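You operate a simulated robot arm through the tools that you are given. There is no shell and no other tool. Be economical: measure what you need, move in short steps, check, and stop when the job is done.

You are at the controls of a simulated robot arm. One attempt, no reset.

JOB
Bend the tube in the bender to 30 degrees.
Fine: knob to GRIP first; afterwards swing the lever back to 0 and turn the knob to FREE.

It is judged by the outcome, as a careful person would: the job done as asked, and still so three seconds after it is handed in. It fails if anything else is knocked over, pushed out of place, dropped, spilled or broken.

ROBOT AND FRAMES
A 6-joint arm with a fingered hand, fixed in place. Base frame: the origin is at the foot of the arm, x ahead of it, y to its left, z up. Units: mm, degrees, N and s.
With the tool pointing down near the work surface it reaches from about 500 to 960 mm from the base axis. Its first joint turns from -166.0 to 166.0 degrees. Payload 5 kg.
Tool frame: the origin (TCP) lies between the finger pads and is the grasp point; the fingertips stand 43 mm ahead of it; z points along the fingers, y is the line along which they close. The gripper opens to 144 mm. The gripper's body begins 50 mm behind the TCP. The gripper is a hand of 5 fingers: y runs from the thumb to the fingers, the wrist lies at [-21, -133, -233] in the tool frame, and closing takes about 1.5 s.
Orientation is that of the tool frame in the base frame, as [roll, pitch, yaw] about the fixed x, y, z axes, in that order (R = Rz(yaw) Ry(pitch) Rx(roll)). With the fingers straight down and the wrist toward the robot, the tool's x, y and z point along [0, 1, 0], [1, 0, 0] and [0, 0, -1] of the base frame.

CONTROLS
- The arm moves only by the tool arm_command. Its argument "increments" is text: rows parted by semicolons, each of 6 numbers parted by spaces: the shift along the tool's x, y, z in units of 250 mm (1.0 is 250 mm), then the turn, a rotation vector about the tool's x, y, z in units of 180 degrees (1.0 is 180 degrees). In form: dx dy dz wx wy wz; .... A call has 1 to 10 rows; each row is the pose to reach, as a shift and turn from the pose commanded when the call began, along the tool's axes at that moment. "fingers" is the opening, from 0 (shut) to 1 (fully open), set as the call begins (left out, the last holds). A call with a number of a shift or a turn outside -1 to 1 is refused whole. Rows are played at 5 a second. More than 50 mm and 8.6 degrees between two rows, or a gripper value outside its range, and nothing of the call is played. Where a pose cannot be reached the arm comes as near as it can. A force on the tool above 40 N (or 10 N above the force at the start of the call, whichever is more), or a blocked arm, ends the call early, and 0.2 s more pass. The fingers move at their own pace (about 72 mm/s each) and stop on an object; they squeeze with about 31 N. The grip force told is the motor's: it shows also when the fingers shut on nothing. Time passes only in rows, and 0.2 s behind the last, so rows that repeat a pose let the fingers close. The reply holds the time, the measured pose of the TCP, the force on the tool along the base axes, the opening and the grip force, in the units named above and with some noise, with the torque about the TCP (base axes, N m) and any sound that the robot's microphone picked up, and new pictures: "show" is both (left out), scene, wrist or none.
- Cameras (640 x 400 px; columns grow to the right, rows downward): "scene" is fixed at [219.3, -499.7, 1522.2]; the picture's right is [0.99, -0.14, 0.00], its down [-0.06, -0.45, -0.89] and it looks along [0.12, 0.88, -0.46] (base axes); focal length 346 px, centre (320, 200). "wrist" rides on the gripper at [86, -108, -168] in the tool frame; the picture's right is [-0.80, 0.28, -0.53], its down [-0.54, -0.73, 0.42] and it looks along [-0.27, 0.63, 0.73] (tool axes); focal length 275 px, centre (320, 200).
- lift_body(by): slides the trunk up (or, below 0, down) by that many mm; the arm rides with it, the base frame stays. It gives what a move gives, with no picture.
- curl_fingers(index, middle, ring, little, thumb_bend, thumb_turn): sets how far each is bent, from 0 (flat) to 100 (curled in); at 30 the hand is open as for a grip, at 70 the pads meet at the TCP. One left out holds its place. A second passes; each finger stops where it meets its share of the squeeze, and holds until it gets a number again. A gripper value or a shape takes the hand back. It gives what a move gives, with no picture; readings hold the bend of each and the force on index, middle, ring, little, thumb and palm. thumb_turn goes from beside the hand (0) to across from the fingers (100), as for a grip.
- preshape(shape): the hand has 5 fingers and takes this shape, open, in about a second: jaw (thumb against the fingers, like two jaws); tri (thumb and two fingers); tip (a fingertip pinch); poke (one finger out to press); point (the index stretched); flat (the hand flat); cup (the hand cupped); fist (a fist). The gripper value then closes the fingers along that shape, each until it touches; the sizes above hold for jaw. It gives what a move gives, with no picture.
- measure_at(camera, pixels): there is no depth. For up to 12 entries [column, row, z] of the newest picture of that camera ("zoom" is the newest enlarged one), the place [x, y] in the base frame at which the ray of that pixel passes the height z, good to about 2 mm. The clock stands still meanwhile.
- close_up(camera, box): a new picture of the part [left, top, right, bottom] of that camera's present view, enlarged. The clock stands still meanwhile.
- job_done(): hands the job in; it is judged then, once.

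Go step by step. Measure first, check grasps and placings, and put right what went wrong. The budget is 80 turns and 200 pictures, counting those below and the enlarged ones. Unless the task says otherwise, let go and move clear before handing in, and close with one line.

The tools are called as a command line: name --argument value ..., lists and objects as JSON in quotes. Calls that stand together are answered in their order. arm_command: Moves the arm, as the interface text tells. Its arguments: {"type":"object","properties":{"increments":{"type":"string"},"fingers":{"type":"number"},"show":{"type":"string","enum":["both","scene","wrist","none"]}},"required":["increments"]} The other tools are called the same way: lift_body (by) slides the trunk up or down; preshape (shape) gives the hand a shape; curl_fingers (index, middle, ring, little, thumb_bend, thumb_turn) moves the fingers one by one; measure_at (camera, pixels) gives the place at which the rays of pixels pass given heights; close_up (camera, box) takes an enlarged picture of a part of a camera's view; job_done () hands the job in.

At the start:

```text
clock: 0.0
tool_pos: [389.3, 403.7, 1086.4]
orientation: [-180.0, 0.0, 90.1]
ft_force: [0.7, -0.3, 0.3]
torque: [0.0, 0.02, 0.03]
gripper_width: 143.4
gripper_force: 0.0
shape: jaw
bend: [30.0, 30.0, 30.0, 30.0, 30.0, 98.0]
finger forces: [0.0, 0.0, 0.0, 0.0, 0.0, 0.1]
trunk travel left (down, up): [-425.0, 165.0]
```

scene: 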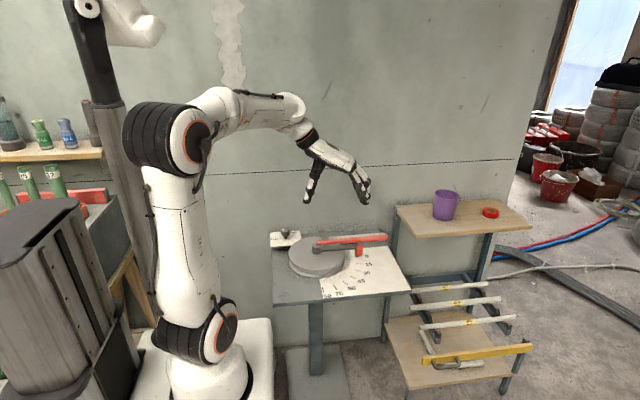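
wrist: 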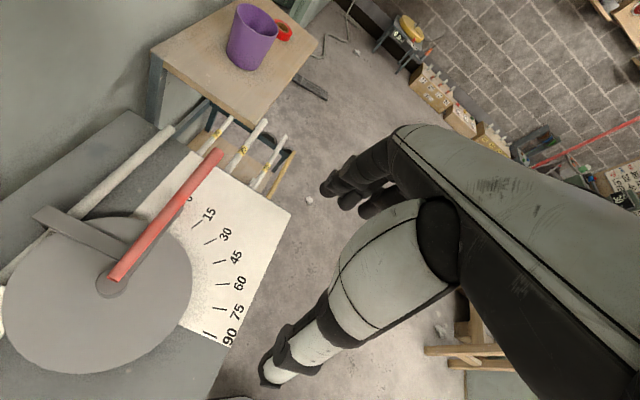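

The bender sits at about (320,260) in the scene, its red lever at 0. I'll take enlarged views to find the knob and lever.

close_up --camera "scene" --box '[260, 215, 420, 315]'

close_up --camera "wrist" --box '[0, 100, 320, 400]'

```text
4.00 times, centred on (340, 265) of scene
```

zoom: 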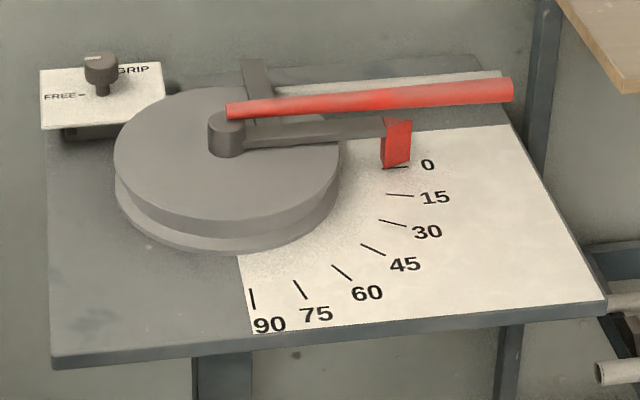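

```text
1.33 times, centred on (160, 250) of wrist
```

zoom: 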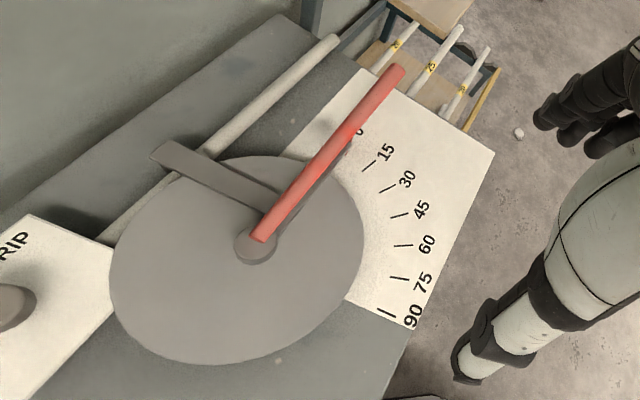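

I'll triangulate the key points by sending rays from both cameras to two heights.

measure_at --camera "scene" --pixels '[[354.75, 270, 700], [354.75, 270, 900], [322.5, 287.25, 700], [322.5, 287.25, 900], [387.5, 237.5, 700], [387.5, 237.5, 900], [316.75, 243, 700], [316.75, 243, 900], [285.25, 230, 700], [285.25, 230, 900], [357, 256, 700], [357, 256, 900]]'

measure_at --camera "zoom" --pixels '[[380, 192, 700], [380, 192, 900], [379, 310, 700], [379, 310, 900], [398, 70, 700], [398, 70, 900], [258, 238, 700], [258, 238, 900], [10, 303, 700], [10, 303, 900]]'

```text
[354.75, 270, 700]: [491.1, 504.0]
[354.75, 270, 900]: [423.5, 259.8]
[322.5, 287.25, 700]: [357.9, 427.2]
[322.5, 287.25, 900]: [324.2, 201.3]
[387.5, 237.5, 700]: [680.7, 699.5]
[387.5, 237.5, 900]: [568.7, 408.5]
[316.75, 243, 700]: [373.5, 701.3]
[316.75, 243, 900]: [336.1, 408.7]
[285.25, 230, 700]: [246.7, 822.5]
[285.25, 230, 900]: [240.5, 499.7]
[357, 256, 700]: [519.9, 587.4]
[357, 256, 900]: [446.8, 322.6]
```

```text
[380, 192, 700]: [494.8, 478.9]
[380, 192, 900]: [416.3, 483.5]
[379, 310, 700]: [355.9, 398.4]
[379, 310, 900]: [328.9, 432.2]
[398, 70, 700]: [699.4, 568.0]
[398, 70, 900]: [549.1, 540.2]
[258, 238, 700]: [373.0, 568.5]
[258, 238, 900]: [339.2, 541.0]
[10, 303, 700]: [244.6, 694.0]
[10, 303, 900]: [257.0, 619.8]
```

The lever is horizontal at z≈800, from the pivot (354,555) to its end at (625,554), and the scale plate is at z≈721. Next I'll look closer at the knob and the rack.

close_up --camera "scene" --box '[266, 222, 314, 252]'

close_up --camera "scene" --box '[400, 270, 540, 370]'

close_up --camera "wrist" --box '[180, 90, 320, 180]'

```text
13.33 times, centred on (290, 237) of scene
```

zoom: 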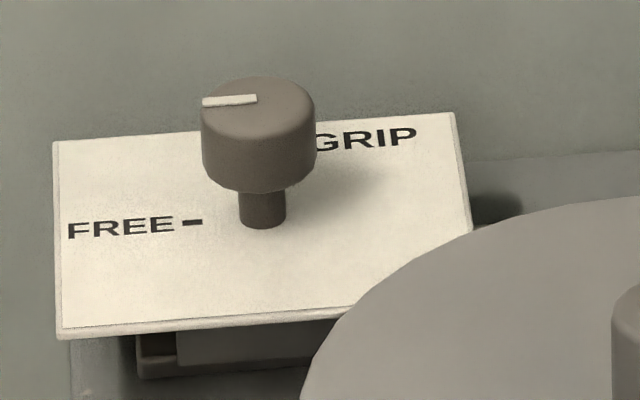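

```text
4.00 times, centred on (470, 320) of scene
```

zoom: 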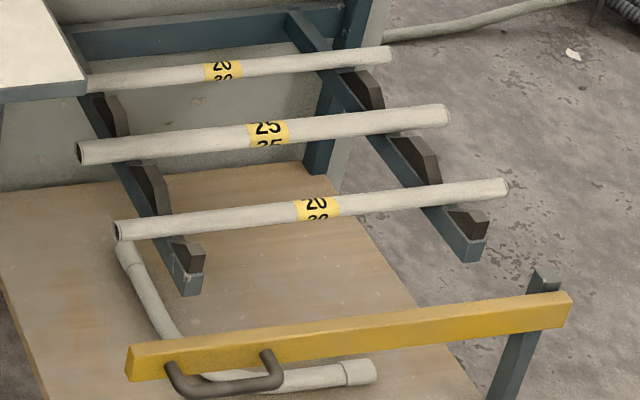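

```text
4.44 times, centred on (250, 135) of wrist
```

zoom: 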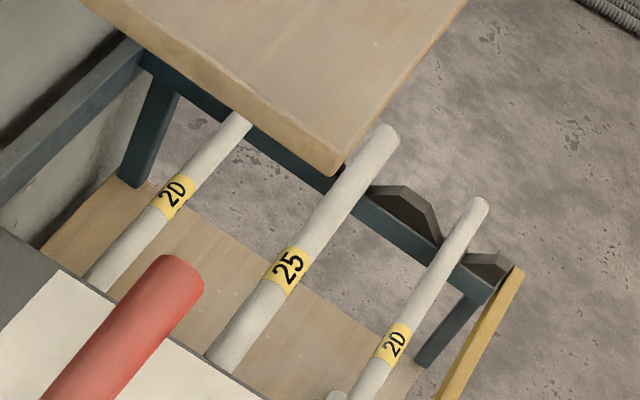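

The knob points at FREE (-x), at about (245,656) with its top near z≈803. I'll move above it to see the GRIP mark.

arm_command --increments "0.144 -0.082 0.05 0 0 0; 0.288 -0.165 0.1 0 0 0; 0.432 -0.247 0.15 0 0 0; 0.576 -0.33 0.2 0 0 0; 0.72 -0.412 0.25 0 0 0; 0.864 -0.494 0.3 0 0 0; 1.0 -0.576 0.35 0 0 0; 1.0 -0.576 0.35 0 0 0"

```text
clock: 1.8
tool_pos: [244.3, 656.8, 997.8]
orientation: [179.9, 0.0, 90.0]
ft_force: [-1.4, -0.4, 0.3]
torque: [-0.04, -0.06, 0.01]
gripper_width: 143.9
gripper_force: 0.2
shape: jaw
bend: [30.0, 30.0, 30.0, 30.0, 30.0, 98.0]
finger forces: [0.1, 0.1, 0.1, 0.0, 0.0, 0.1]
trunk travel left (down, up): [-425.0, 165.0]
```

scene: 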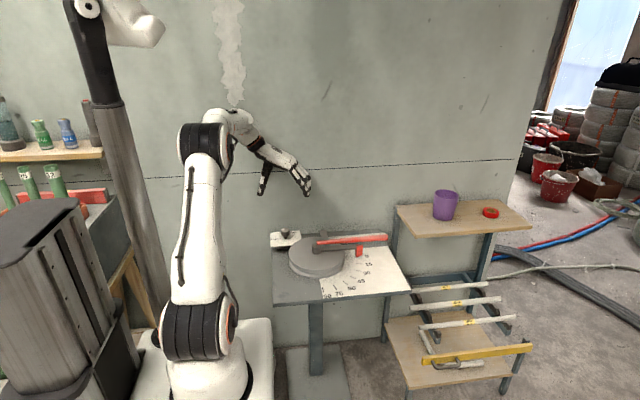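
wrist: 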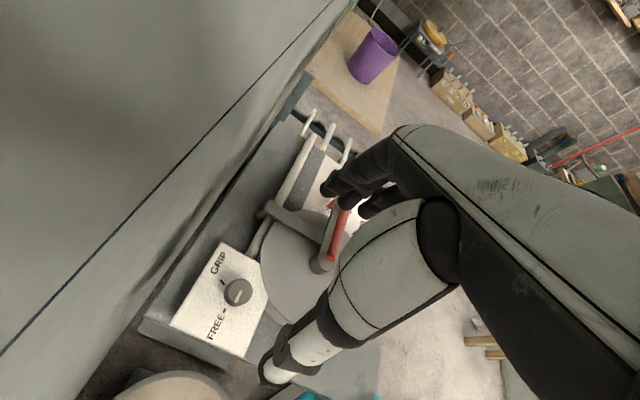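

close_up --camera "wrist" --box '[160, 220, 320, 360]'

close_up --camera "scene" --box '[240, 140, 340, 260]'

```text
2.86 times, centred on (240, 290) of wrist
```

zoom: 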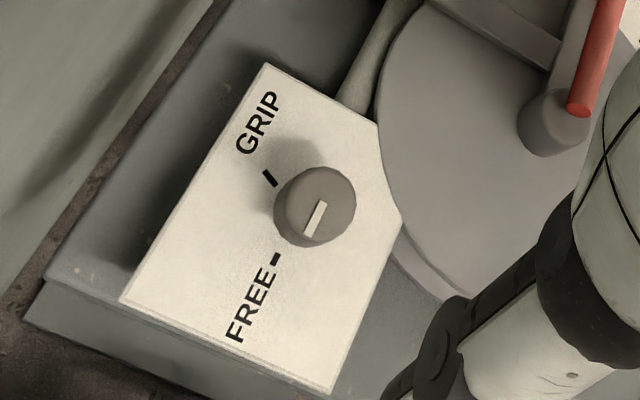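

```text
3.33 times, centred on (290, 200) of scene
```

zoom: 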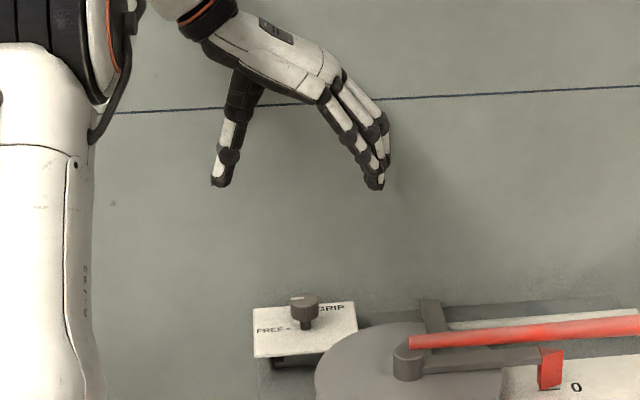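

measure_at --camera "wrist" --pixels '[[239, 291, 800], [239, 291, 760], [235.45, 302.25, 800], [240.7, 291.05, 800], [220.05, 279.5, 760], [224.25, 285.1, 760], [223.2, 311, 760], [225.6, 310.3, 760], [143.75, 318, 715], [220, 244, 760], [170, 325, 760], [244, 358, 760]]'

measure_at --camera "scene" --pixels '[[285.35, 229.5, 800], [285.35, 229.5, 760], [285.7, 238.9, 760], [285.7, 238.9, 740], [280.1, 238.7, 760], [280.1, 238.7, 740], [270.5, 247.2, 760], [270.5, 247.2, 740], [299.6, 230.6, 760], [299.6, 230.6, 740]]'

```text
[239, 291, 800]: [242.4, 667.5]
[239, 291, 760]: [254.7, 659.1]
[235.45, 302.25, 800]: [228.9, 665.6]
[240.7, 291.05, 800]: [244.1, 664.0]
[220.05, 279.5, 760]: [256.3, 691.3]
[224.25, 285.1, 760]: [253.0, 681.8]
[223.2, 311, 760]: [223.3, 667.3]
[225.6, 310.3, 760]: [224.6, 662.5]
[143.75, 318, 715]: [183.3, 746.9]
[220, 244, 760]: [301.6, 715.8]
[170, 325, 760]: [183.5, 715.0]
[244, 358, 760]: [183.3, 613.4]
```

```text
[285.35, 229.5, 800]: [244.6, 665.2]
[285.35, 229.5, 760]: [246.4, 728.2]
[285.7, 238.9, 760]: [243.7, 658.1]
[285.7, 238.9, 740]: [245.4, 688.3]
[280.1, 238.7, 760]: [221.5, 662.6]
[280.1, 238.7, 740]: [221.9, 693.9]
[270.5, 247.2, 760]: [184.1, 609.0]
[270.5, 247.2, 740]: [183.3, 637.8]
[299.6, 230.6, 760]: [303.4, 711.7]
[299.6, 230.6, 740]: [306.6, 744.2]
```

close_up --camera "wrist" --box '[205, 262, 269, 322]'

```text
6.67 times, centred on (237, 292) of wrist
```

zoom: 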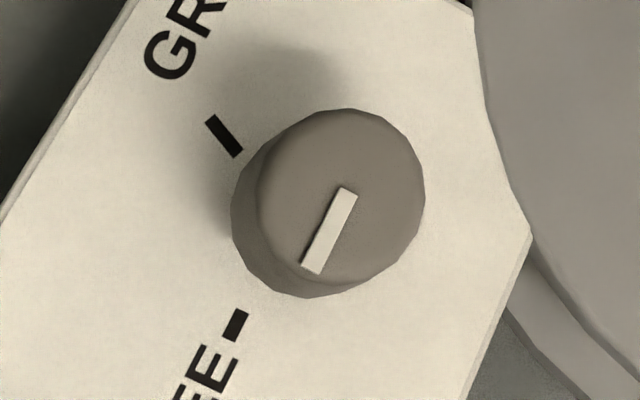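

measure_at --camera "zoom" --pixels '[[211, 119, 758], [237, 153, 758], [230, 338, 758], [241, 311, 758], [312, 270, 800], [347, 190, 800], [341, 196, 800], [258, 196, 800], [425, 196, 800], [350, 108, 800], [345, 285, 800]]'

```text
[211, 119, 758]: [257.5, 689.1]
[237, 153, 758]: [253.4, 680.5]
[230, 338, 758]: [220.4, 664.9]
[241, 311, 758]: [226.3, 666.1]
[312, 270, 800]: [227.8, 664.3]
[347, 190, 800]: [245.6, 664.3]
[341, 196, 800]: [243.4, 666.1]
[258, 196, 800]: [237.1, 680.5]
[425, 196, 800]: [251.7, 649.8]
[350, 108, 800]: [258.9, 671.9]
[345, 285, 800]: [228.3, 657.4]
```

Knob axis is about (244,664), top z≈800, plate z≈758. FREE is at 180° and GRIP at about 62°, so roughly a 118° clockwise turn. I'll pre-rotate the tool the other way up here and half close the fingers.

measure_at --camera "wrist" --pixels '[[129.7, 325, 0]]'

arm_command --increments "0.029 0 0 0 0 -0.0444; 0.029 0 0 0 0 -0.0888; 0.029 0 0 0 0 -0.1332; 0.029 0 0 0 0 -0.1776; 0.029 0 0 0 0 -0.222; 0.029 0 0 0 0 -0.2664; 0.029 0 0 0 0 -0.3108; 0.029 0 0 0 0 -0.3552; 0.029 0 0 0 0 -0.3996; 0.029 0 0 0 0 -0.444" --fingers 0.5 --show "none"

arm_command --increments "0 0 0 0 0 -0.0444; 0 0 0 0 0 -0.0888; 0 0 0 0 0 -0.1389; 0 0 0 0 0 -0.1389"

```text
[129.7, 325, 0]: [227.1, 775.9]
```

```text
clock: 4.0
tool_pos: [247.3, 662.4, 998.8]
orientation: [179.9, 0.0, 169.9]
ft_force: [-0.9, 0.2, 0.5]
torque: [0.0, -0.02, -0.01]
gripper_width: 72.5
gripper_force: 0.1
shape: jaw
bend: [74.0, 45.0, 42.0, 40.0, 70.0, 100.0]
finger forces: [0.0, 0.1, 0.1, 0.0, 0.0, 0.0]
trunk travel left (down, up): [-425.0, 165.0]
```

```text
refused: row 3 steps farther than a row can; nothing moved
```

arm_command --increments "0 0 0 0 0 -0.0444; 0 0 0 0 0 -0.0888; 0 0 0 0 0 -0.1332; 0 0 0 0 0 -0.1332"

```text
clock: 5.0
tool_pos: [246.8, 661.0, 998.5]
orientation: [179.9, 0.0, -166.1]
ft_force: [0.3, -0.1, -1.2]
torque: [-0.02, 0.01, 0.01]
gripper_width: 72.4
gripper_force: 0.0
shape: jaw
bend: [74.0, 45.0, 42.0, 40.0, 70.0, 100.0]
finger forces: [0.0, 0.0, 0.0, 0.0, 0.1, 0.1]
trunk travel left (down, up): [-425.0, 165.0]
```

scene: 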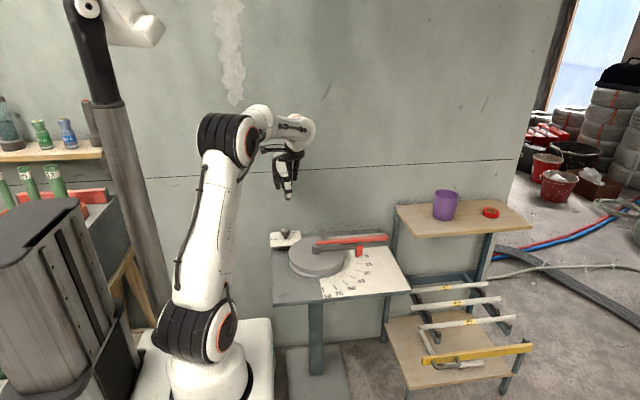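
wrist: 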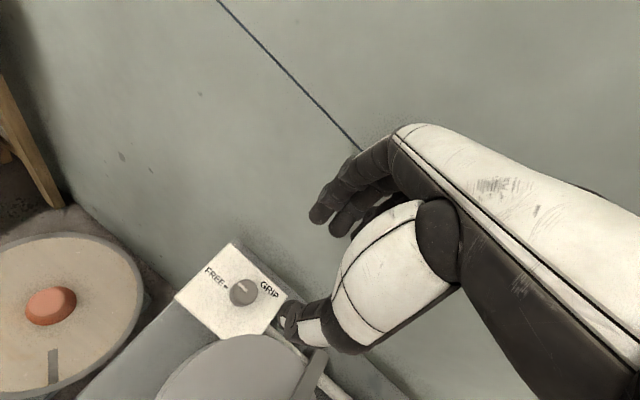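

close_up --camera "scene" --box '[250, 110, 340, 210]'

close_up --camera "wrist" --box '[200, 110, 440, 370]'

```text
4.00 times, centred on (295, 160) of scene
```

zoom: 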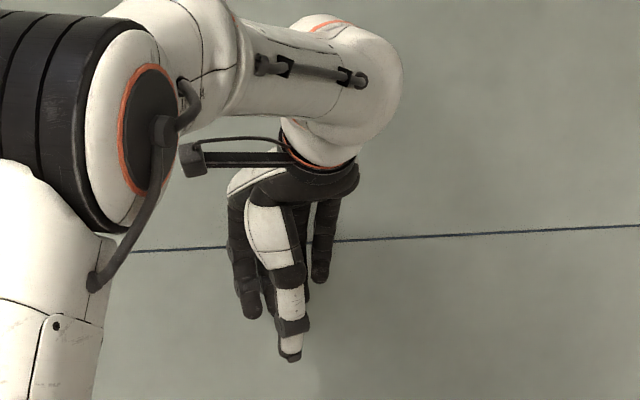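

```text
1.54 times, centred on (320, 240) of wrist
```

zoom: 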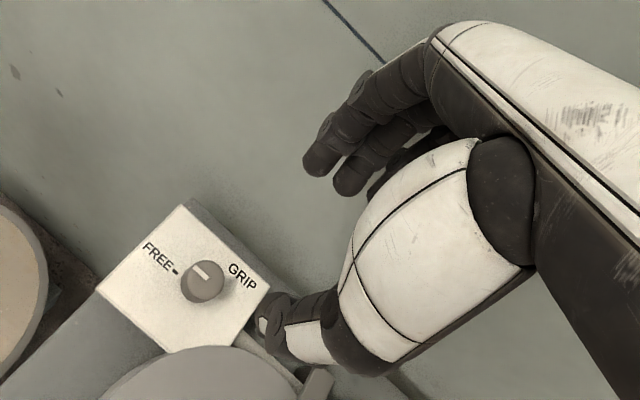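

The bend readings (index 74, thumb 70, others ~42) don't fit an opening of 0.5. I'll set the fingers explicitly and check.

curl_fingers --index 50 --middle 50 --ring 50 --little 50 --thumb_bend 50 --thumb_turn 100

close_up --camera "scene" --box '[250, 110, 340, 210]'

close_up --camera "wrist" --box '[200, 110, 440, 370]'

```text
clock: 6.0
tool_pos: [246.9, 662.0, 998.1]
orientation: [180.0, 0.0, -166.0]
ft_force: [-2.1, 0.6, -0.4]
torque: [-0.01, -0.01, 0.03]
gripper_width: 77.4
gripper_force: 0.0
shape: fingers
bend: [50.0, 50.0, 50.0, 50.0, 50.0, 100.0]
finger forces: [0.0, 0.0, 0.0, 0.0, 0.0, 0.0]
trunk travel left (down, up): [-425.0, 165.0]
```

```text
4.00 times, centred on (295, 160) of scene
```

zoom: 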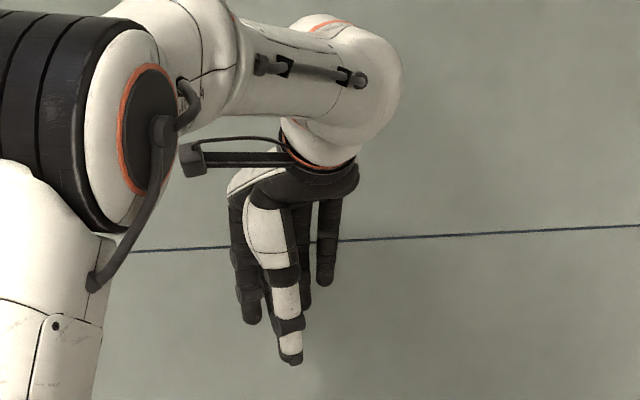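

```text
1.54 times, centred on (320, 240) of wrist
```

zoom: 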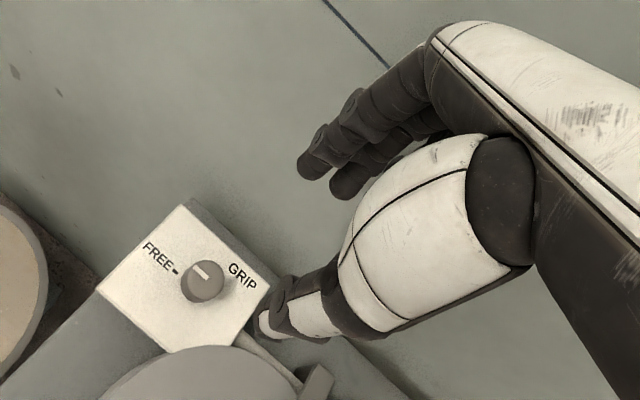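

measure_at --camera "scene" --pixels '[[287.5, 199.5, 955], [287.5, 199.5, 965], [276.5, 189, 960], [297, 186.5, 960], [302, 180, 960]]'

```text
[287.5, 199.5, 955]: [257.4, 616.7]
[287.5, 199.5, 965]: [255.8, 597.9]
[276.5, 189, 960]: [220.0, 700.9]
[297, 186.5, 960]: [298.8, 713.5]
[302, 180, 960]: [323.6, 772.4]
```

The thumb tip sits at tool x≈0, with index and middle opposite it, so I'll use the "tri" shape for the knob.

preshape --shape "tri"

close_up --camera "scene" --box '[250, 110, 340, 210]'

close_up --camera "wrist" --box '[200, 110, 440, 370]'

```text
clock: 6.9
tool_pos: [246.9, 660.6, 998.0]
orientation: [-180.0, 0.0, -166.0]
ft_force: [0.3, 0.1, 0.8]
torque: [0.02, 0.02, -0.02]
gripper_width: 143.3
gripper_force: 0.0
shape: tri
bend: [30.0, 30.0, 99.0, 99.0, 30.0, 98.0]
finger forces: [0.0, 0.0, 0.0, 0.0, 0.0, 0.1]
trunk travel left (down, up): [-425.0, 165.0]
```

```text
4.00 times, centred on (295, 160) of scene
```

zoom: 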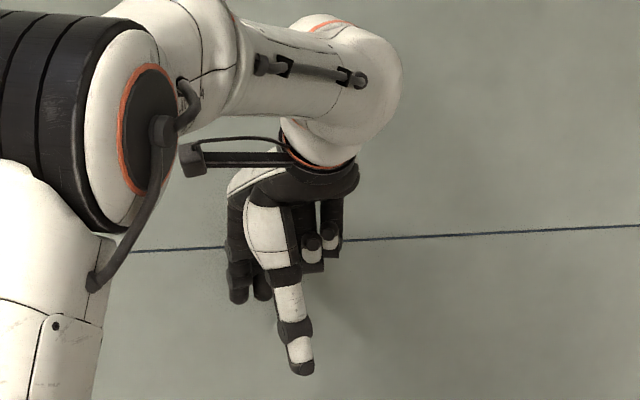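

```text
1.54 times, centred on (320, 240) of wrist
```

zoom: 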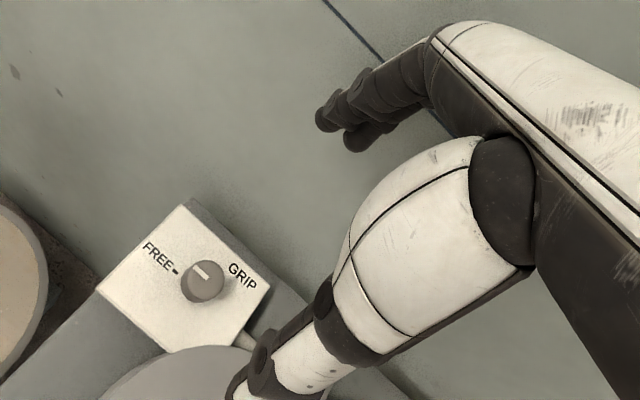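

arm_command --increments "0.009 0.015 0.15 0 0 0; 0.009 0.015 0.3 0 0 0; 0.009 0.015 0.45 0 0 0; 0.009 0.015 0.58 0 0 0; 0.009 0.015 0.68 0 0 0; 0.009 0.015 0.68 0 0 0" --fingers 0.6

close_up --camera "scene" --box '[255, 175, 335, 255]'

```text
clock: 8.3
tool_pos: [244.5, 666.6, 828.9]
orientation: [180.0, 0.0, -166.1]
ft_force: [0.5, 1.0, -0.4]
torque: [-0.01, 0.02, 0.02]
gripper_width: 86.7
gripper_force: 0.1
shape: tri
bend: [74.0, 41.0, 99.0, 99.0, 65.0, 100.0]
finger forces: [0.0, 0.1, 0.1, 0.0, 0.0, 0.0]
trunk travel left (down, up): [-425.0, 165.0]
```

scene: 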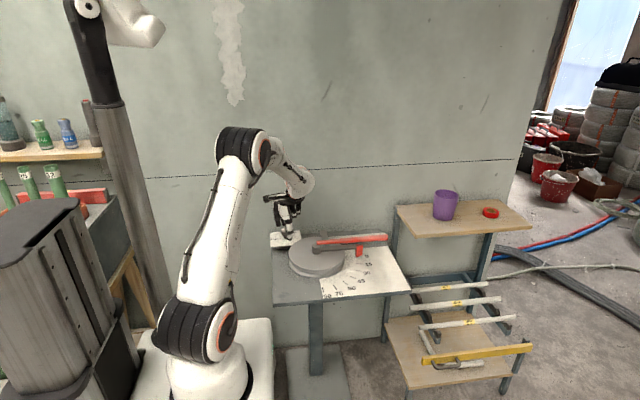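
wrist: 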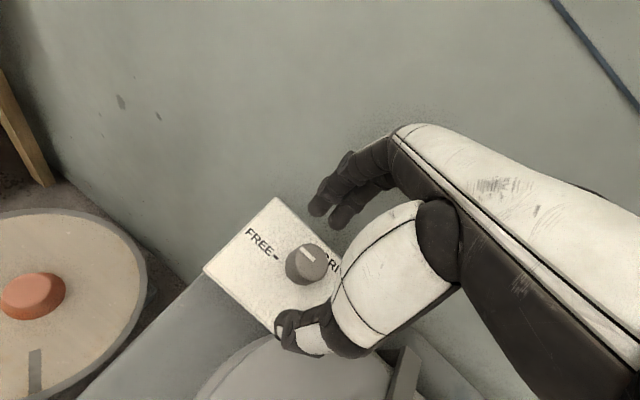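

```text
5.00 times, centred on (295, 215) of scene
```

zoom: 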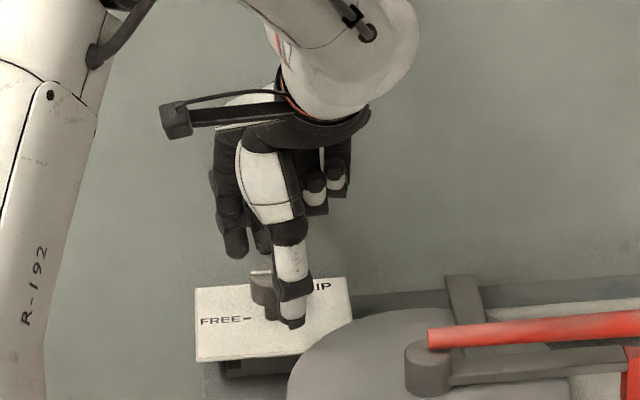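

The knob sits between thumb and fingers. I'll descend 20 mm and close.

arm_command --increments "0 0 0.04 0 0 0; 0 0 0.08 0 0 0; 0 0 0.08 0 0 0" --show "none"

arm_command --increments "0 0 0 0 0 0; 0 0 0 0 0 0; 0 0 0 0 0 0; 0 0 0 0 0 0; 0 0 0 0 0 0; 0 0 0 0 0 0; 0 0 0 0 0 0; 0 0 0 0 0 0" --fingers 0

close_up --camera "scene" --box '[255, 175, 335, 255]'

```text
clock: 9.1
tool_pos: [245.2, 665.9, 809.3]
orientation: [-180.0, 0.0, -166.2]
ft_force: [0.6, 0.1, -0.3]
torque: [-0.02, 0.0, -0.01]
gripper_width: 86.8
gripper_force: 0.1
shape: tri
bend: [74.0, 41.0, 99.0, 99.0, 65.0, 100.0]
finger forces: [0.1, 0.1, 0.0, 0.1, 0.0, 0.1]
trunk travel left (down, up): [-425.0, 165.0]
```

```text
clock: 10.9
tool_pos: [243.1, 665.2, 809.5]
orientation: [-180.0, 0.0, -166.1]
ft_force: [-0.8, -2.3, -3.2]
torque: [-0.04, 0.02, 0.01]
gripper_width: 24.0
gripper_force: 31.4
shape: tri
bend: [73.0, 61.0, 100.0, 100.0, 74.0, 100.0]
finger forces: [12.4, 12.8, 0.1, 0.0, 28.2, 0.0]
trunk travel left (down, up): [-425.0, 165.0]
```

scene: 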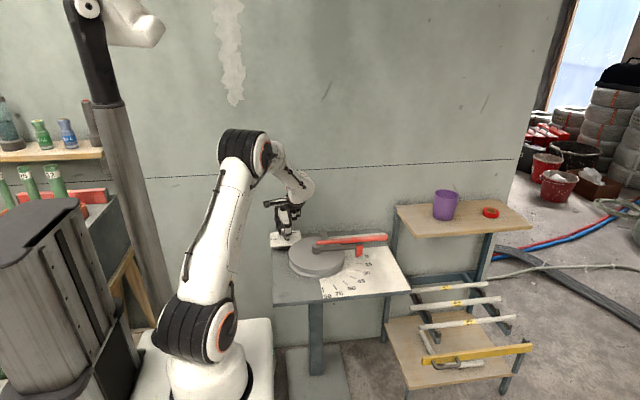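
wrist: 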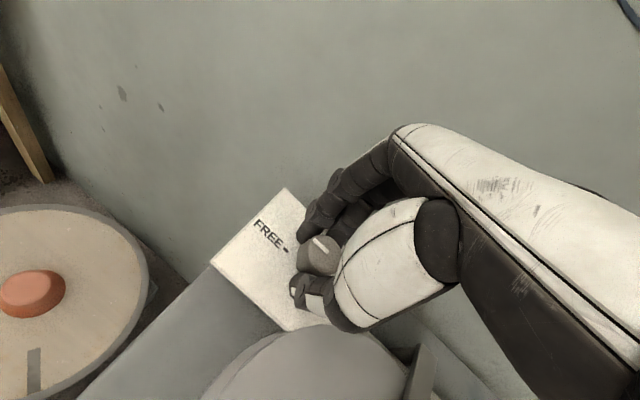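

```text
5.00 times, centred on (295, 215) of scene
```

zoom: 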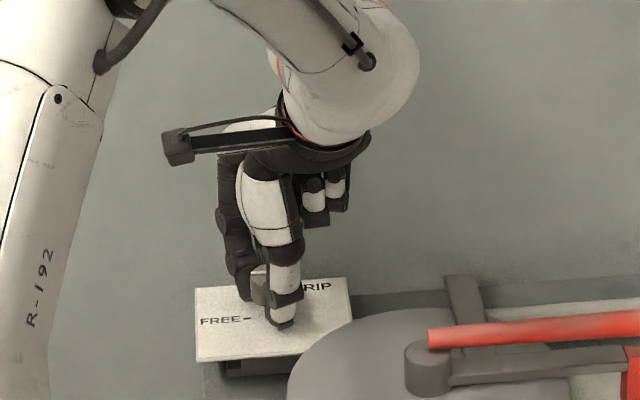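

All three fingers have force on the knob (12, 13 and 28 N). I'll turn it clockwise 75° first.

arm_command --increments "0 0 0 0 0 0.0417; 0 0 0 0 0 0.0833; 0 0 0 0 0 0.125; 0 0 0 0 0 0.1667; 0 0 0 0 0 0.2083; 0 0 0 0 0 0.25; 0 0 0 0 0 0.2917; 0 0 0 0 0 0.3333; 0 0 0 0 0 0.375; 0 0 0 0 0 0.4167"

close_up --camera "wrist" --box '[200, 170, 400, 370]'

```text
clock: 13.1
tool_pos: [243.9, 665.0, 808.0]
orientation: [-180.0, 0.0, 118.7]
ft_force: [-1.6, -3.6, 1.6]
torque: [-0.06, 0.0, 0.02]
gripper_width: 23.8
gripper_force: 30.6
shape: tri
bend: [73.0, 61.0, 100.0, 100.0, 74.0, 100.0]
finger forces: [13.8, 15.1, 0.0, 0.1, 31.5, 0.0]
trunk travel left (down, up): [-425.0, 165.0]
```

scene: 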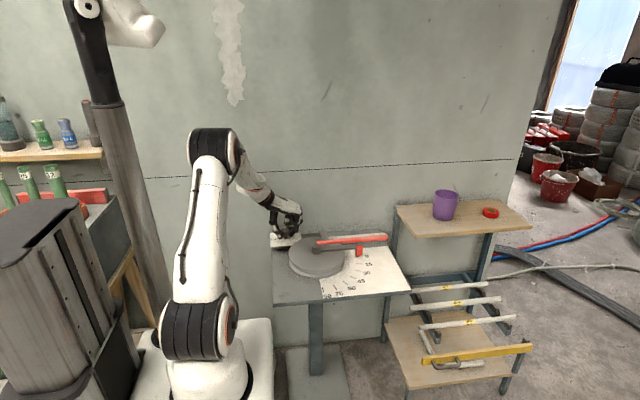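
wrist: 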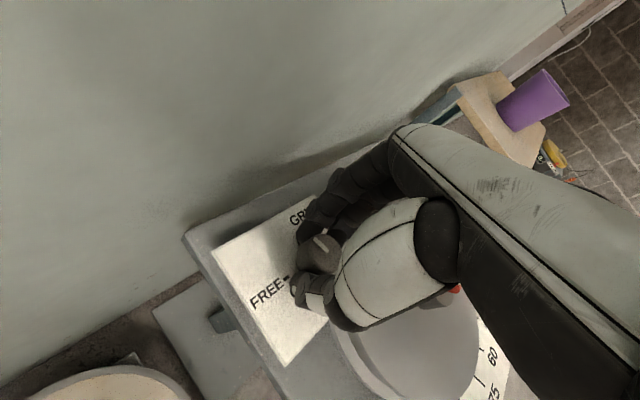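

```text
2.00 times, centred on (300, 270) of wrist
```

zoom: 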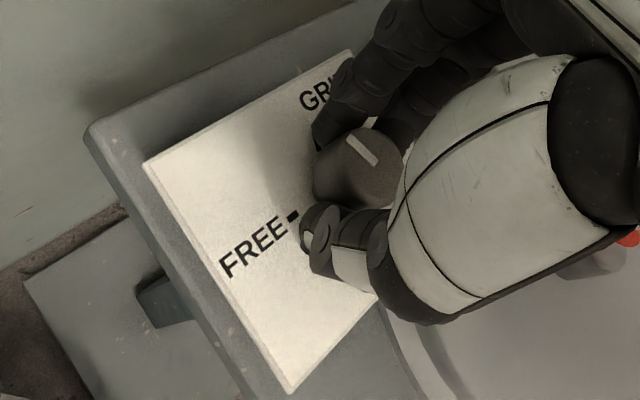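

The knob's mark follows the hand. I'll turn another 43°.

arm_command --increments "0 0 0 0 0 0.0417; 0 0 0 0 0 0.0833; 0 0 0 0 0 0.125; 0 0 0 0 0 0.1667; 0 0 0 0 0 0.2083; 0 0 0 0 0 0.24; 0 0 0 0 0 0.24"

close_up --camera "wrist" --box '[200, 170, 400, 370]'

```text
clock: 14.4
tool_pos: [240.8, 661.9, 809.3]
orientation: [179.7, 0.2, 82.2]
ft_force: [-5.2, -49.8, 2.4]
torque: [13.95, -1.15, 8.72]
gripper_width: 23.3
gripper_force: 30.9
shape: tri
bend: [73.0, 62.0, 100.0, 100.0, 75.0, 100.0]
finger forces: [20.1, 12.4, 0.0, 0.1, 25.0, 0.1]
trunk travel left (down, up): [-425.0, 165.0]
stopped in row 6: the force on the tool passed its limit at 61 N (the readings are from after the stop); the commanded pose is now the measured one
```

scene: 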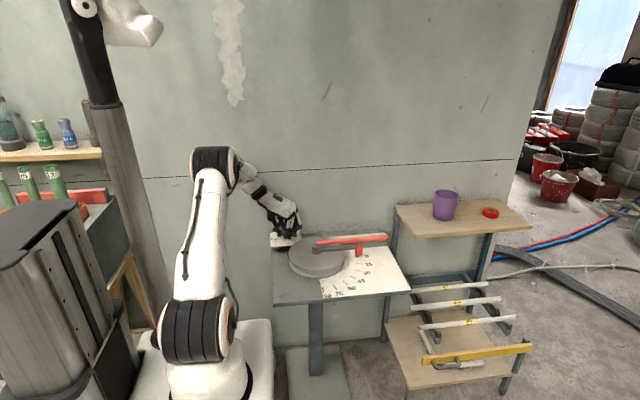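
wrist: 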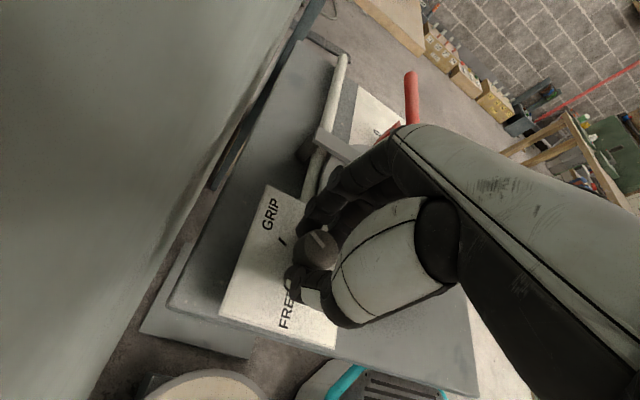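

```text
2.00 times, centred on (300, 270) of wrist
```

zoom: 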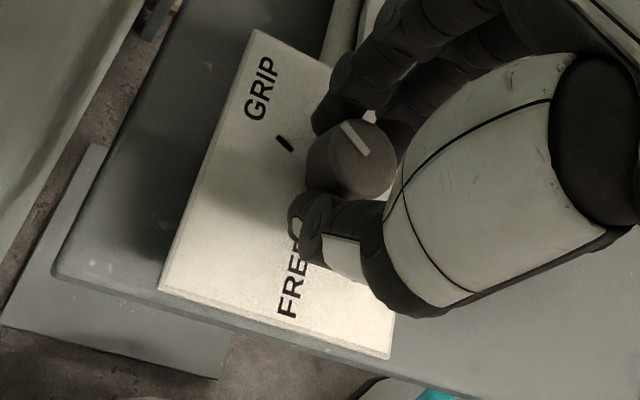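

The last part stopped with a force along -y and a large torque, so the upper wrist likely touched the wall (y≈776). The knob has turned about 112°. I'll open the hand, ease off the wall and rise.

arm_command --increments "0 0 0 0 0 0; 0 0 0 0 0 0; 0 0 0 0 0 0; 0 0 0 0 0 0; -0.03 0 0 0 0 0; -0.03 0 0 0 0 0; -0.03 0 -0.12 0 0 0; -0.03 0 -0.28 0 0 0; -0.03 0 -0.28 0 0 0" --fingers 0.6

```text
clock: 15.0
tool_pos: [240.4, 660.9, 810.5]
orientation: [179.8, 0.3, 82.0]
ft_force: [-9.0, -56.3, 12.6]
torque: [11.57, -0.3, 7.07]
gripper_width: 85.9
gripper_force: 0.1
shape: tri
bend: [74.0, 41.0, 99.0, 99.0, 66.0, 100.0]
finger forces: [0.0, 0.1, 0.1, 0.1, 0.0, 0.0]
trunk travel left (down, up): [-425.0, 165.0]
stopped in row 3: the force on the tool passed its limit at 60 N (the readings are from after the stop); the commanded pose is now the measured one
```

scene: 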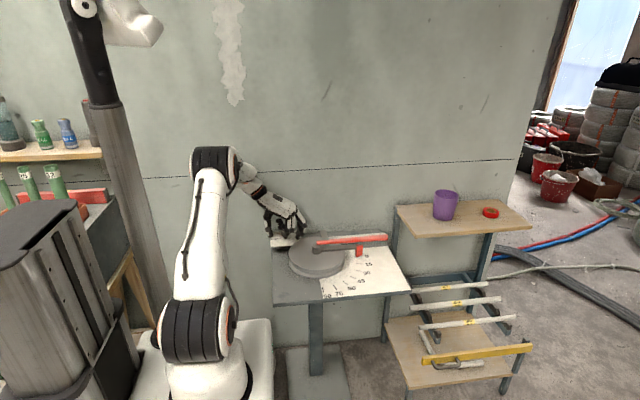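
wrist: 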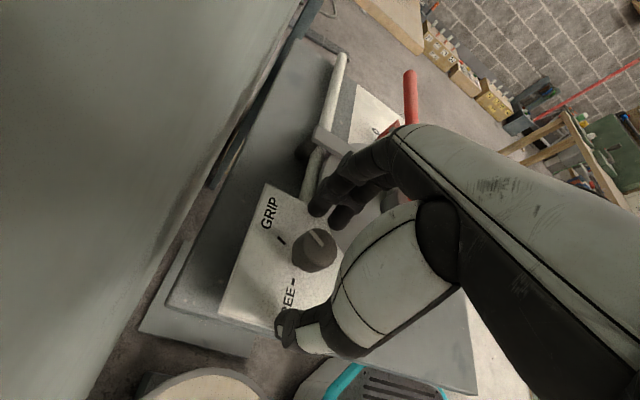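

The knob is released but the wall contact remains, so I'll move in -y (tool -x) right away.

arm_command --increments "-0.03 0 0 0 0 0; -0.06 0 -0.02 0 0 0; -0.06 0 -0.1 0 0 0; -0.06 0 -0.25 0 0 0; -0.06 0 -0.4 0 0 0; -0.06 0 -0.4 0 0 0"

close_up --camera "wrist" --box '[200, 170, 400, 370]'

```text
clock: 16.4
tool_pos: [237.7, 651.8, 907.4]
orientation: [179.8, 0.7, 82.0]
ft_force: [-0.6, -0.2, -0.2]
torque: [0.02, 0.02, 0.0]
gripper_width: 85.8
gripper_force: 0.1
shape: tri
bend: [74.0, 41.0, 99.0, 99.0, 66.0, 100.0]
finger forces: [0.0, 0.0, 0.0, 0.0, 0.0, 0.0]
trunk travel left (down, up): [-425.0, 165.0]
```

scene: 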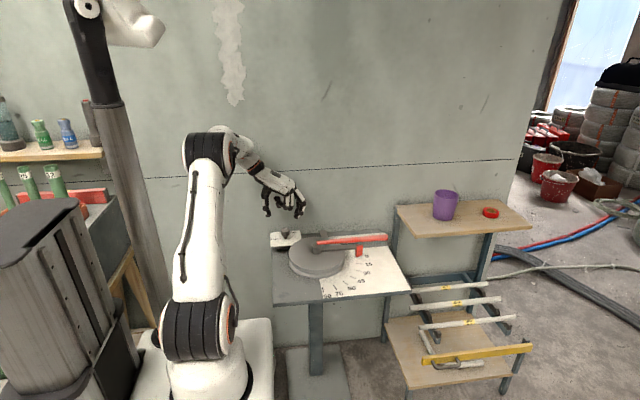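
wrist: 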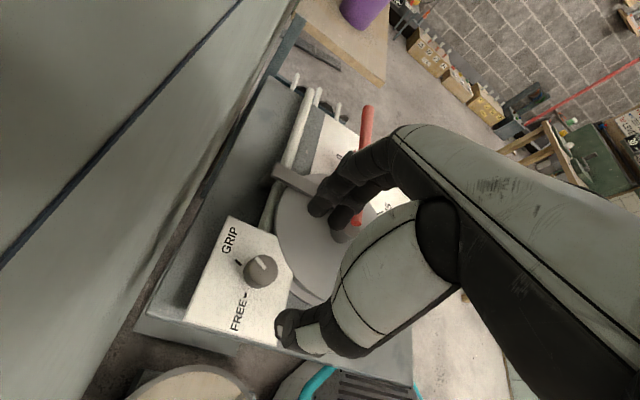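

```text
2.00 times, centred on (300, 270) of wrist
```

zoom: 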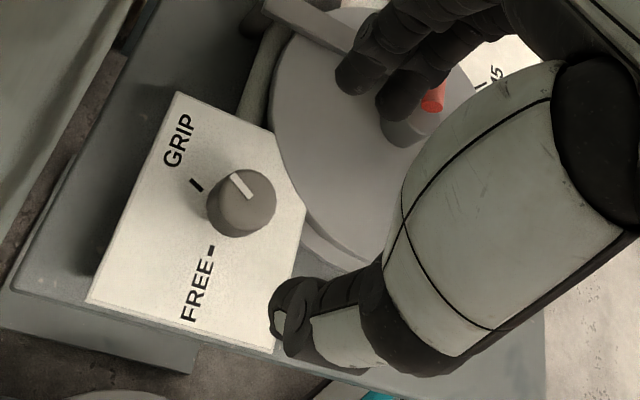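

close_up --camera "wrist" --box '[225, 235, 295, 305]'

```text
5.71 times, centred on (260, 270) of wrist
```

zoom: 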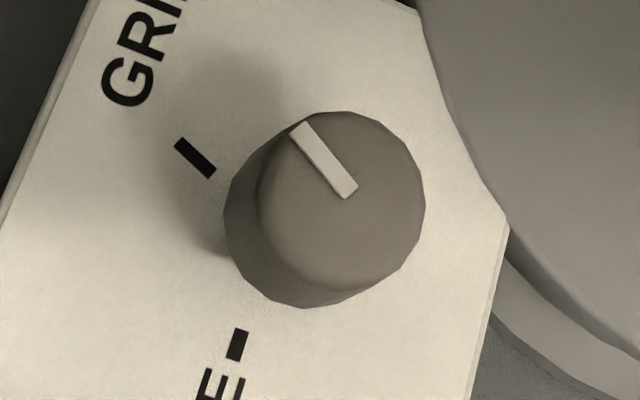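

measure_at --camera "zoom" --pixels '[[298, 127, 801], [350, 194, 801], [180, 143, 758], [211, 174, 758], [233, 358, 758], [242, 331, 758]]'

```text
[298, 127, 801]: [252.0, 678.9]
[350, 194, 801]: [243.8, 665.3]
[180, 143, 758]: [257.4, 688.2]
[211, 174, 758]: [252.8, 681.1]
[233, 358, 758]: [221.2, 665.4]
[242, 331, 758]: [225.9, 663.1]
```

The knob's mark is at about 59° against the GRIP mark's ~60°, so GRIP is set. For the lever I need clearances around its end, so I'll move over there and look.

measure_at --camera "wrist" --pixels '[[317, 90, 740], [317, 90, 780], [367, 106, 800], [270, 210, 760], [270, 210, 780]]'

measure_at --camera "scene" --pixels '[[385.5, 234, 740], [385.5, 234, 780], [387.8, 237.5, 800], [340, 238, 760], [340, 238, 780]]'

arm_command --increments "-0.1 0.15 -0.08 0 0 0; -0.2 0.3 -0.16 0 0 0; -0.3 0.45 -0.24 0 0 0; -0.4 0.6 -0.32 0 0 0; -0.4 0.75 -0.4 0 0 0; -0.4 0.9 -0.4 0 0 0; -0.4 0.9 -0.4 0 0 0.0444; -0.4 0.9 -0.4 0 0 0.0444" --fingers 1

```text
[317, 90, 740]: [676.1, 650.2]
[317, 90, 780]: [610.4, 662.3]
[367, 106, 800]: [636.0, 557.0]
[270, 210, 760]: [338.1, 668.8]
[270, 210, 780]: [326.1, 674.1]
```

```text
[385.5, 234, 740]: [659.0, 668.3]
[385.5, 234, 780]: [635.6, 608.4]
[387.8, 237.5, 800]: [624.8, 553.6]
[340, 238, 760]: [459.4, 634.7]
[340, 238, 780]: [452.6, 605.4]
```

```text
clock: 18.2
tool_pos: [447.6, 520.5, 1007.1]
orientation: [179.8, 0.5, 74.0]
ft_force: [0.0, 0.5, -0.1]
torque: [-0.04, -0.01, 0.01]
gripper_width: 143.8
gripper_force: 0.1
shape: tri
bend: [30.0, 30.0, 99.0, 99.0, 30.0, 98.0]
finger forces: [0.0, 0.0, 0.1, 0.1, 0.0, 0.0]
trunk travel left (down, up): [-425.0, 165.0]
```

scene: 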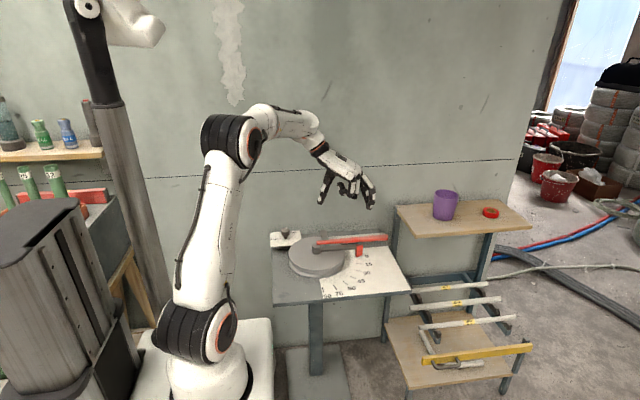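
wrist: 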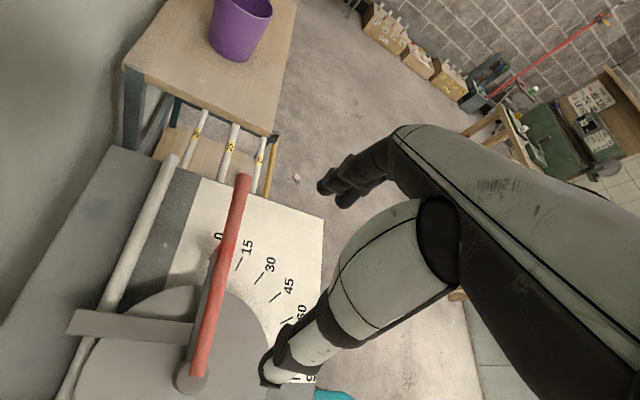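

The tube lies at y≈655, about 100 mm behind the lever, so there is finger room. I'll go above lever radius ~205 and turn the hand so its fingers come down on the +y side.

preshape --shape "jaw"

arm_command --increments "0.026 0.039 0.02 0 0 -0.0444; 0.052 0.078 0.04 0 0 -0.0888; 0.077 0.117 0.06 0 0 -0.1332; 0.102 0.156 0.08 0 0 -0.1776; 0.128 0.195 0.1 0 0 -0.222; 0.154 0.234 0.12 0 0 -0.2664; 0.179 0.273 0.15 0 0 -0.3108; 0.205 0.312 0.18 0 0 -0.3552; 0.23 0.351 0.2 0 0 -0.3996; 0.256 0.39 0.228 0 0 -0.444" --show "none"

arm_command --increments "0 0 0 0 0 -0.0444; 0 0 0 0 0 -0.0888; 0 0 0 0 0 -0.1332; 0 0 0 0 0 -0.1444; 0 0 0 0 0 -0.1444"

```text
clock: 19.1
tool_pos: [447.7, 521.4, 1008.2]
orientation: [179.9, 0.5, 73.9]
ft_force: [0.5, 1.2, 0.8]
torque: [-0.01, 0.0, 0.03]
gripper_width: 143.7
gripper_force: 0.0
shape: jaw
bend: [30.0, 30.0, 30.0, 30.0, 30.0, 98.0]
finger forces: [0.0, 0.0, 0.0, 0.1, 0.1, 0.0]
trunk travel left (down, up): [-425.0, 165.0]
```

```text
clock: 21.3
tool_pos: [560.4, 556.5, 950.6]
orientation: [-179.6, 0.3, 153.8]
ft_force: [-0.8, 0.0, -0.3]
torque: [0.0, -0.03, 0.0]
gripper_width: 143.8
gripper_force: 0.1
shape: jaw
bend: [30.0, 30.0, 30.0, 30.0, 30.0, 98.0]
finger forces: [0.0, 0.0, 0.0, 0.0, 0.0, 0.0]
trunk travel left (down, up): [-425.0, 165.0]
```

```text
clock: 22.5
tool_pos: [559.0, 554.8, 950.9]
orientation: [-179.4, 0.1, 180.0]
ft_force: [0.0, 0.2, 0.0]
torque: [-0.02, 0.04, 0.03]
gripper_width: 144.0
gripper_force: 0.1
shape: jaw
bend: [30.0, 30.0, 30.0, 30.0, 30.0, 98.0]
finger forces: [0.0, 0.0, 0.0, 0.1, 0.0, 0.0]
trunk travel left (down, up): [-425.0, 165.0]
```

scene: 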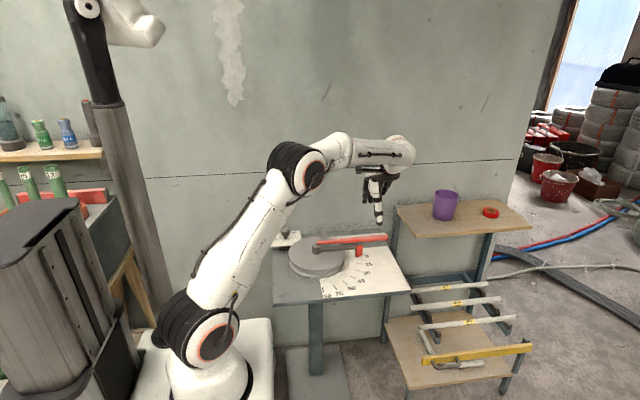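
wrist: 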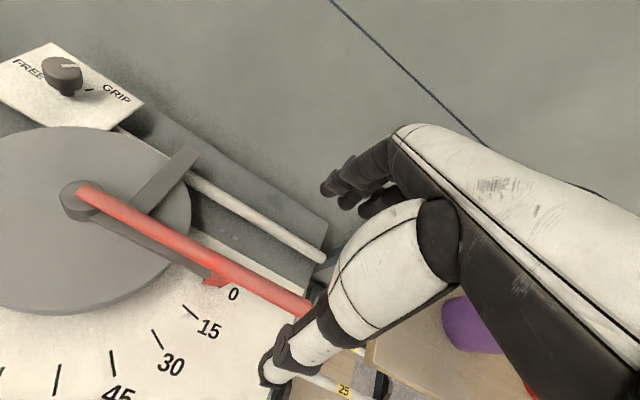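

measure_at --camera "scene" --pixels '[[397, 207, 800], [397, 207, 900], [420, 240, 800], [420, 240, 900]]'

measure_at --camera "wrist" --pixels '[[363, 352, 800], [363, 352, 900], [372, 335, 800], [372, 335, 900], [290, 300, 800], [215, 265, 800]]'

close_up --camera "wrist" --box '[240, 180, 480, 400]'

```text
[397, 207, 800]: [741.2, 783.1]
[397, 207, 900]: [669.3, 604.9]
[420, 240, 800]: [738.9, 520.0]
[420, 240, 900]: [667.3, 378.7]
```

```text
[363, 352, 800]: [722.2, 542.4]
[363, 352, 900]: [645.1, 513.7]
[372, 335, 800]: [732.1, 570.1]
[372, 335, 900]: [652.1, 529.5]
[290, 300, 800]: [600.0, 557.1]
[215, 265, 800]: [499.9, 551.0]
```

```text
1.82 times, centred on (360, 290) of wrist
```

zoom: 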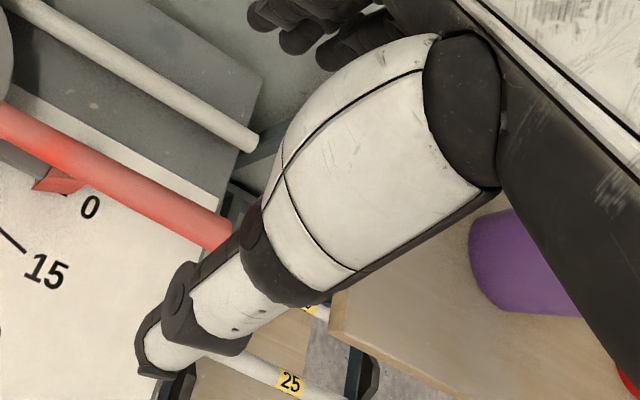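

The shelf's left edge is at x≈740, z≈800, which leaves plenty of room. I'll set a moderate opening and descend over the lever.

curl_fingers --index 42 --middle 42 --ring 42 --little 42 --thumb_bend 42 --thumb_turn 100

arm_command --increments "0 0 0.16 0 0 0; 0 0 0.3 0 0 0; 0 0 0.42 0 0 0; 0 0 0.52 0 0 0; 0 0 0.616 0 0 0; 0 0 0.616 0 0 0"

close_up --camera "scene" --box '[330, 190, 430, 270]'

```text
clock: 23.5
tool_pos: [559.5, 556.7, 950.6]
orientation: [-179.3, 0.1, 179.8]
ft_force: [0.2, -0.6, -0.4]
torque: [-0.01, -0.04, -0.01]
gripper_width: 107.5
gripper_force: 0.0
shape: fingers
bend: [42.0, 42.0, 42.0, 42.0, 42.0, 99.0]
finger forces: [0.0, 0.0, 0.0, 0.0, 0.0, 0.0]
trunk travel left (down, up): [-425.0, 165.0]
```

```text
clock: 24.9
tool_pos: [559.3, 554.3, 796.6]
orientation: [-179.4, 0.0, 179.8]
ft_force: [0.0, 0.4, -0.6]
torque: [-0.04, 0.02, -0.02]
gripper_width: 108.1
gripper_force: 0.0
shape: fingers
bend: [42.0, 42.0, 42.0, 42.0, 42.0, 99.0]
finger forces: [0.0, 0.0, 0.1, 0.1, 0.1, 0.1]
trunk travel left (down, up): [-425.0, 165.0]
```

scene: 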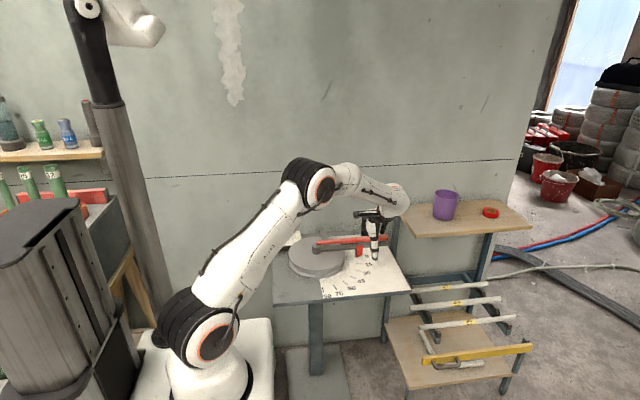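
wrist: 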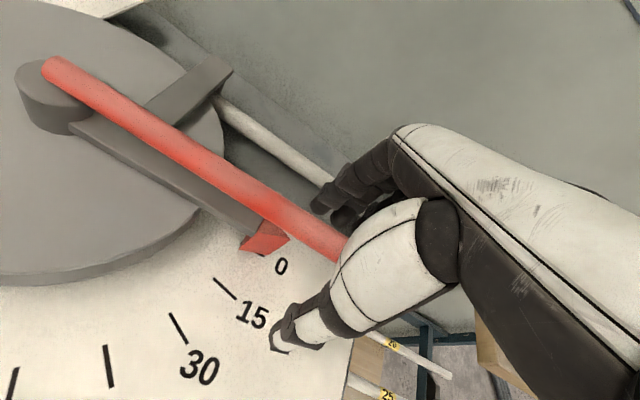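

```text
5.00 times, centred on (380, 230) of scene
```

zoom: 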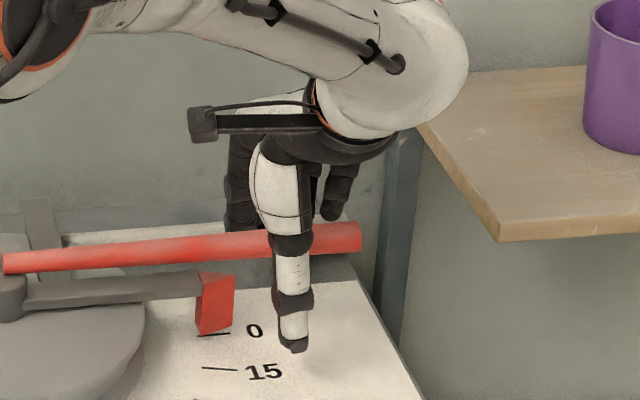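

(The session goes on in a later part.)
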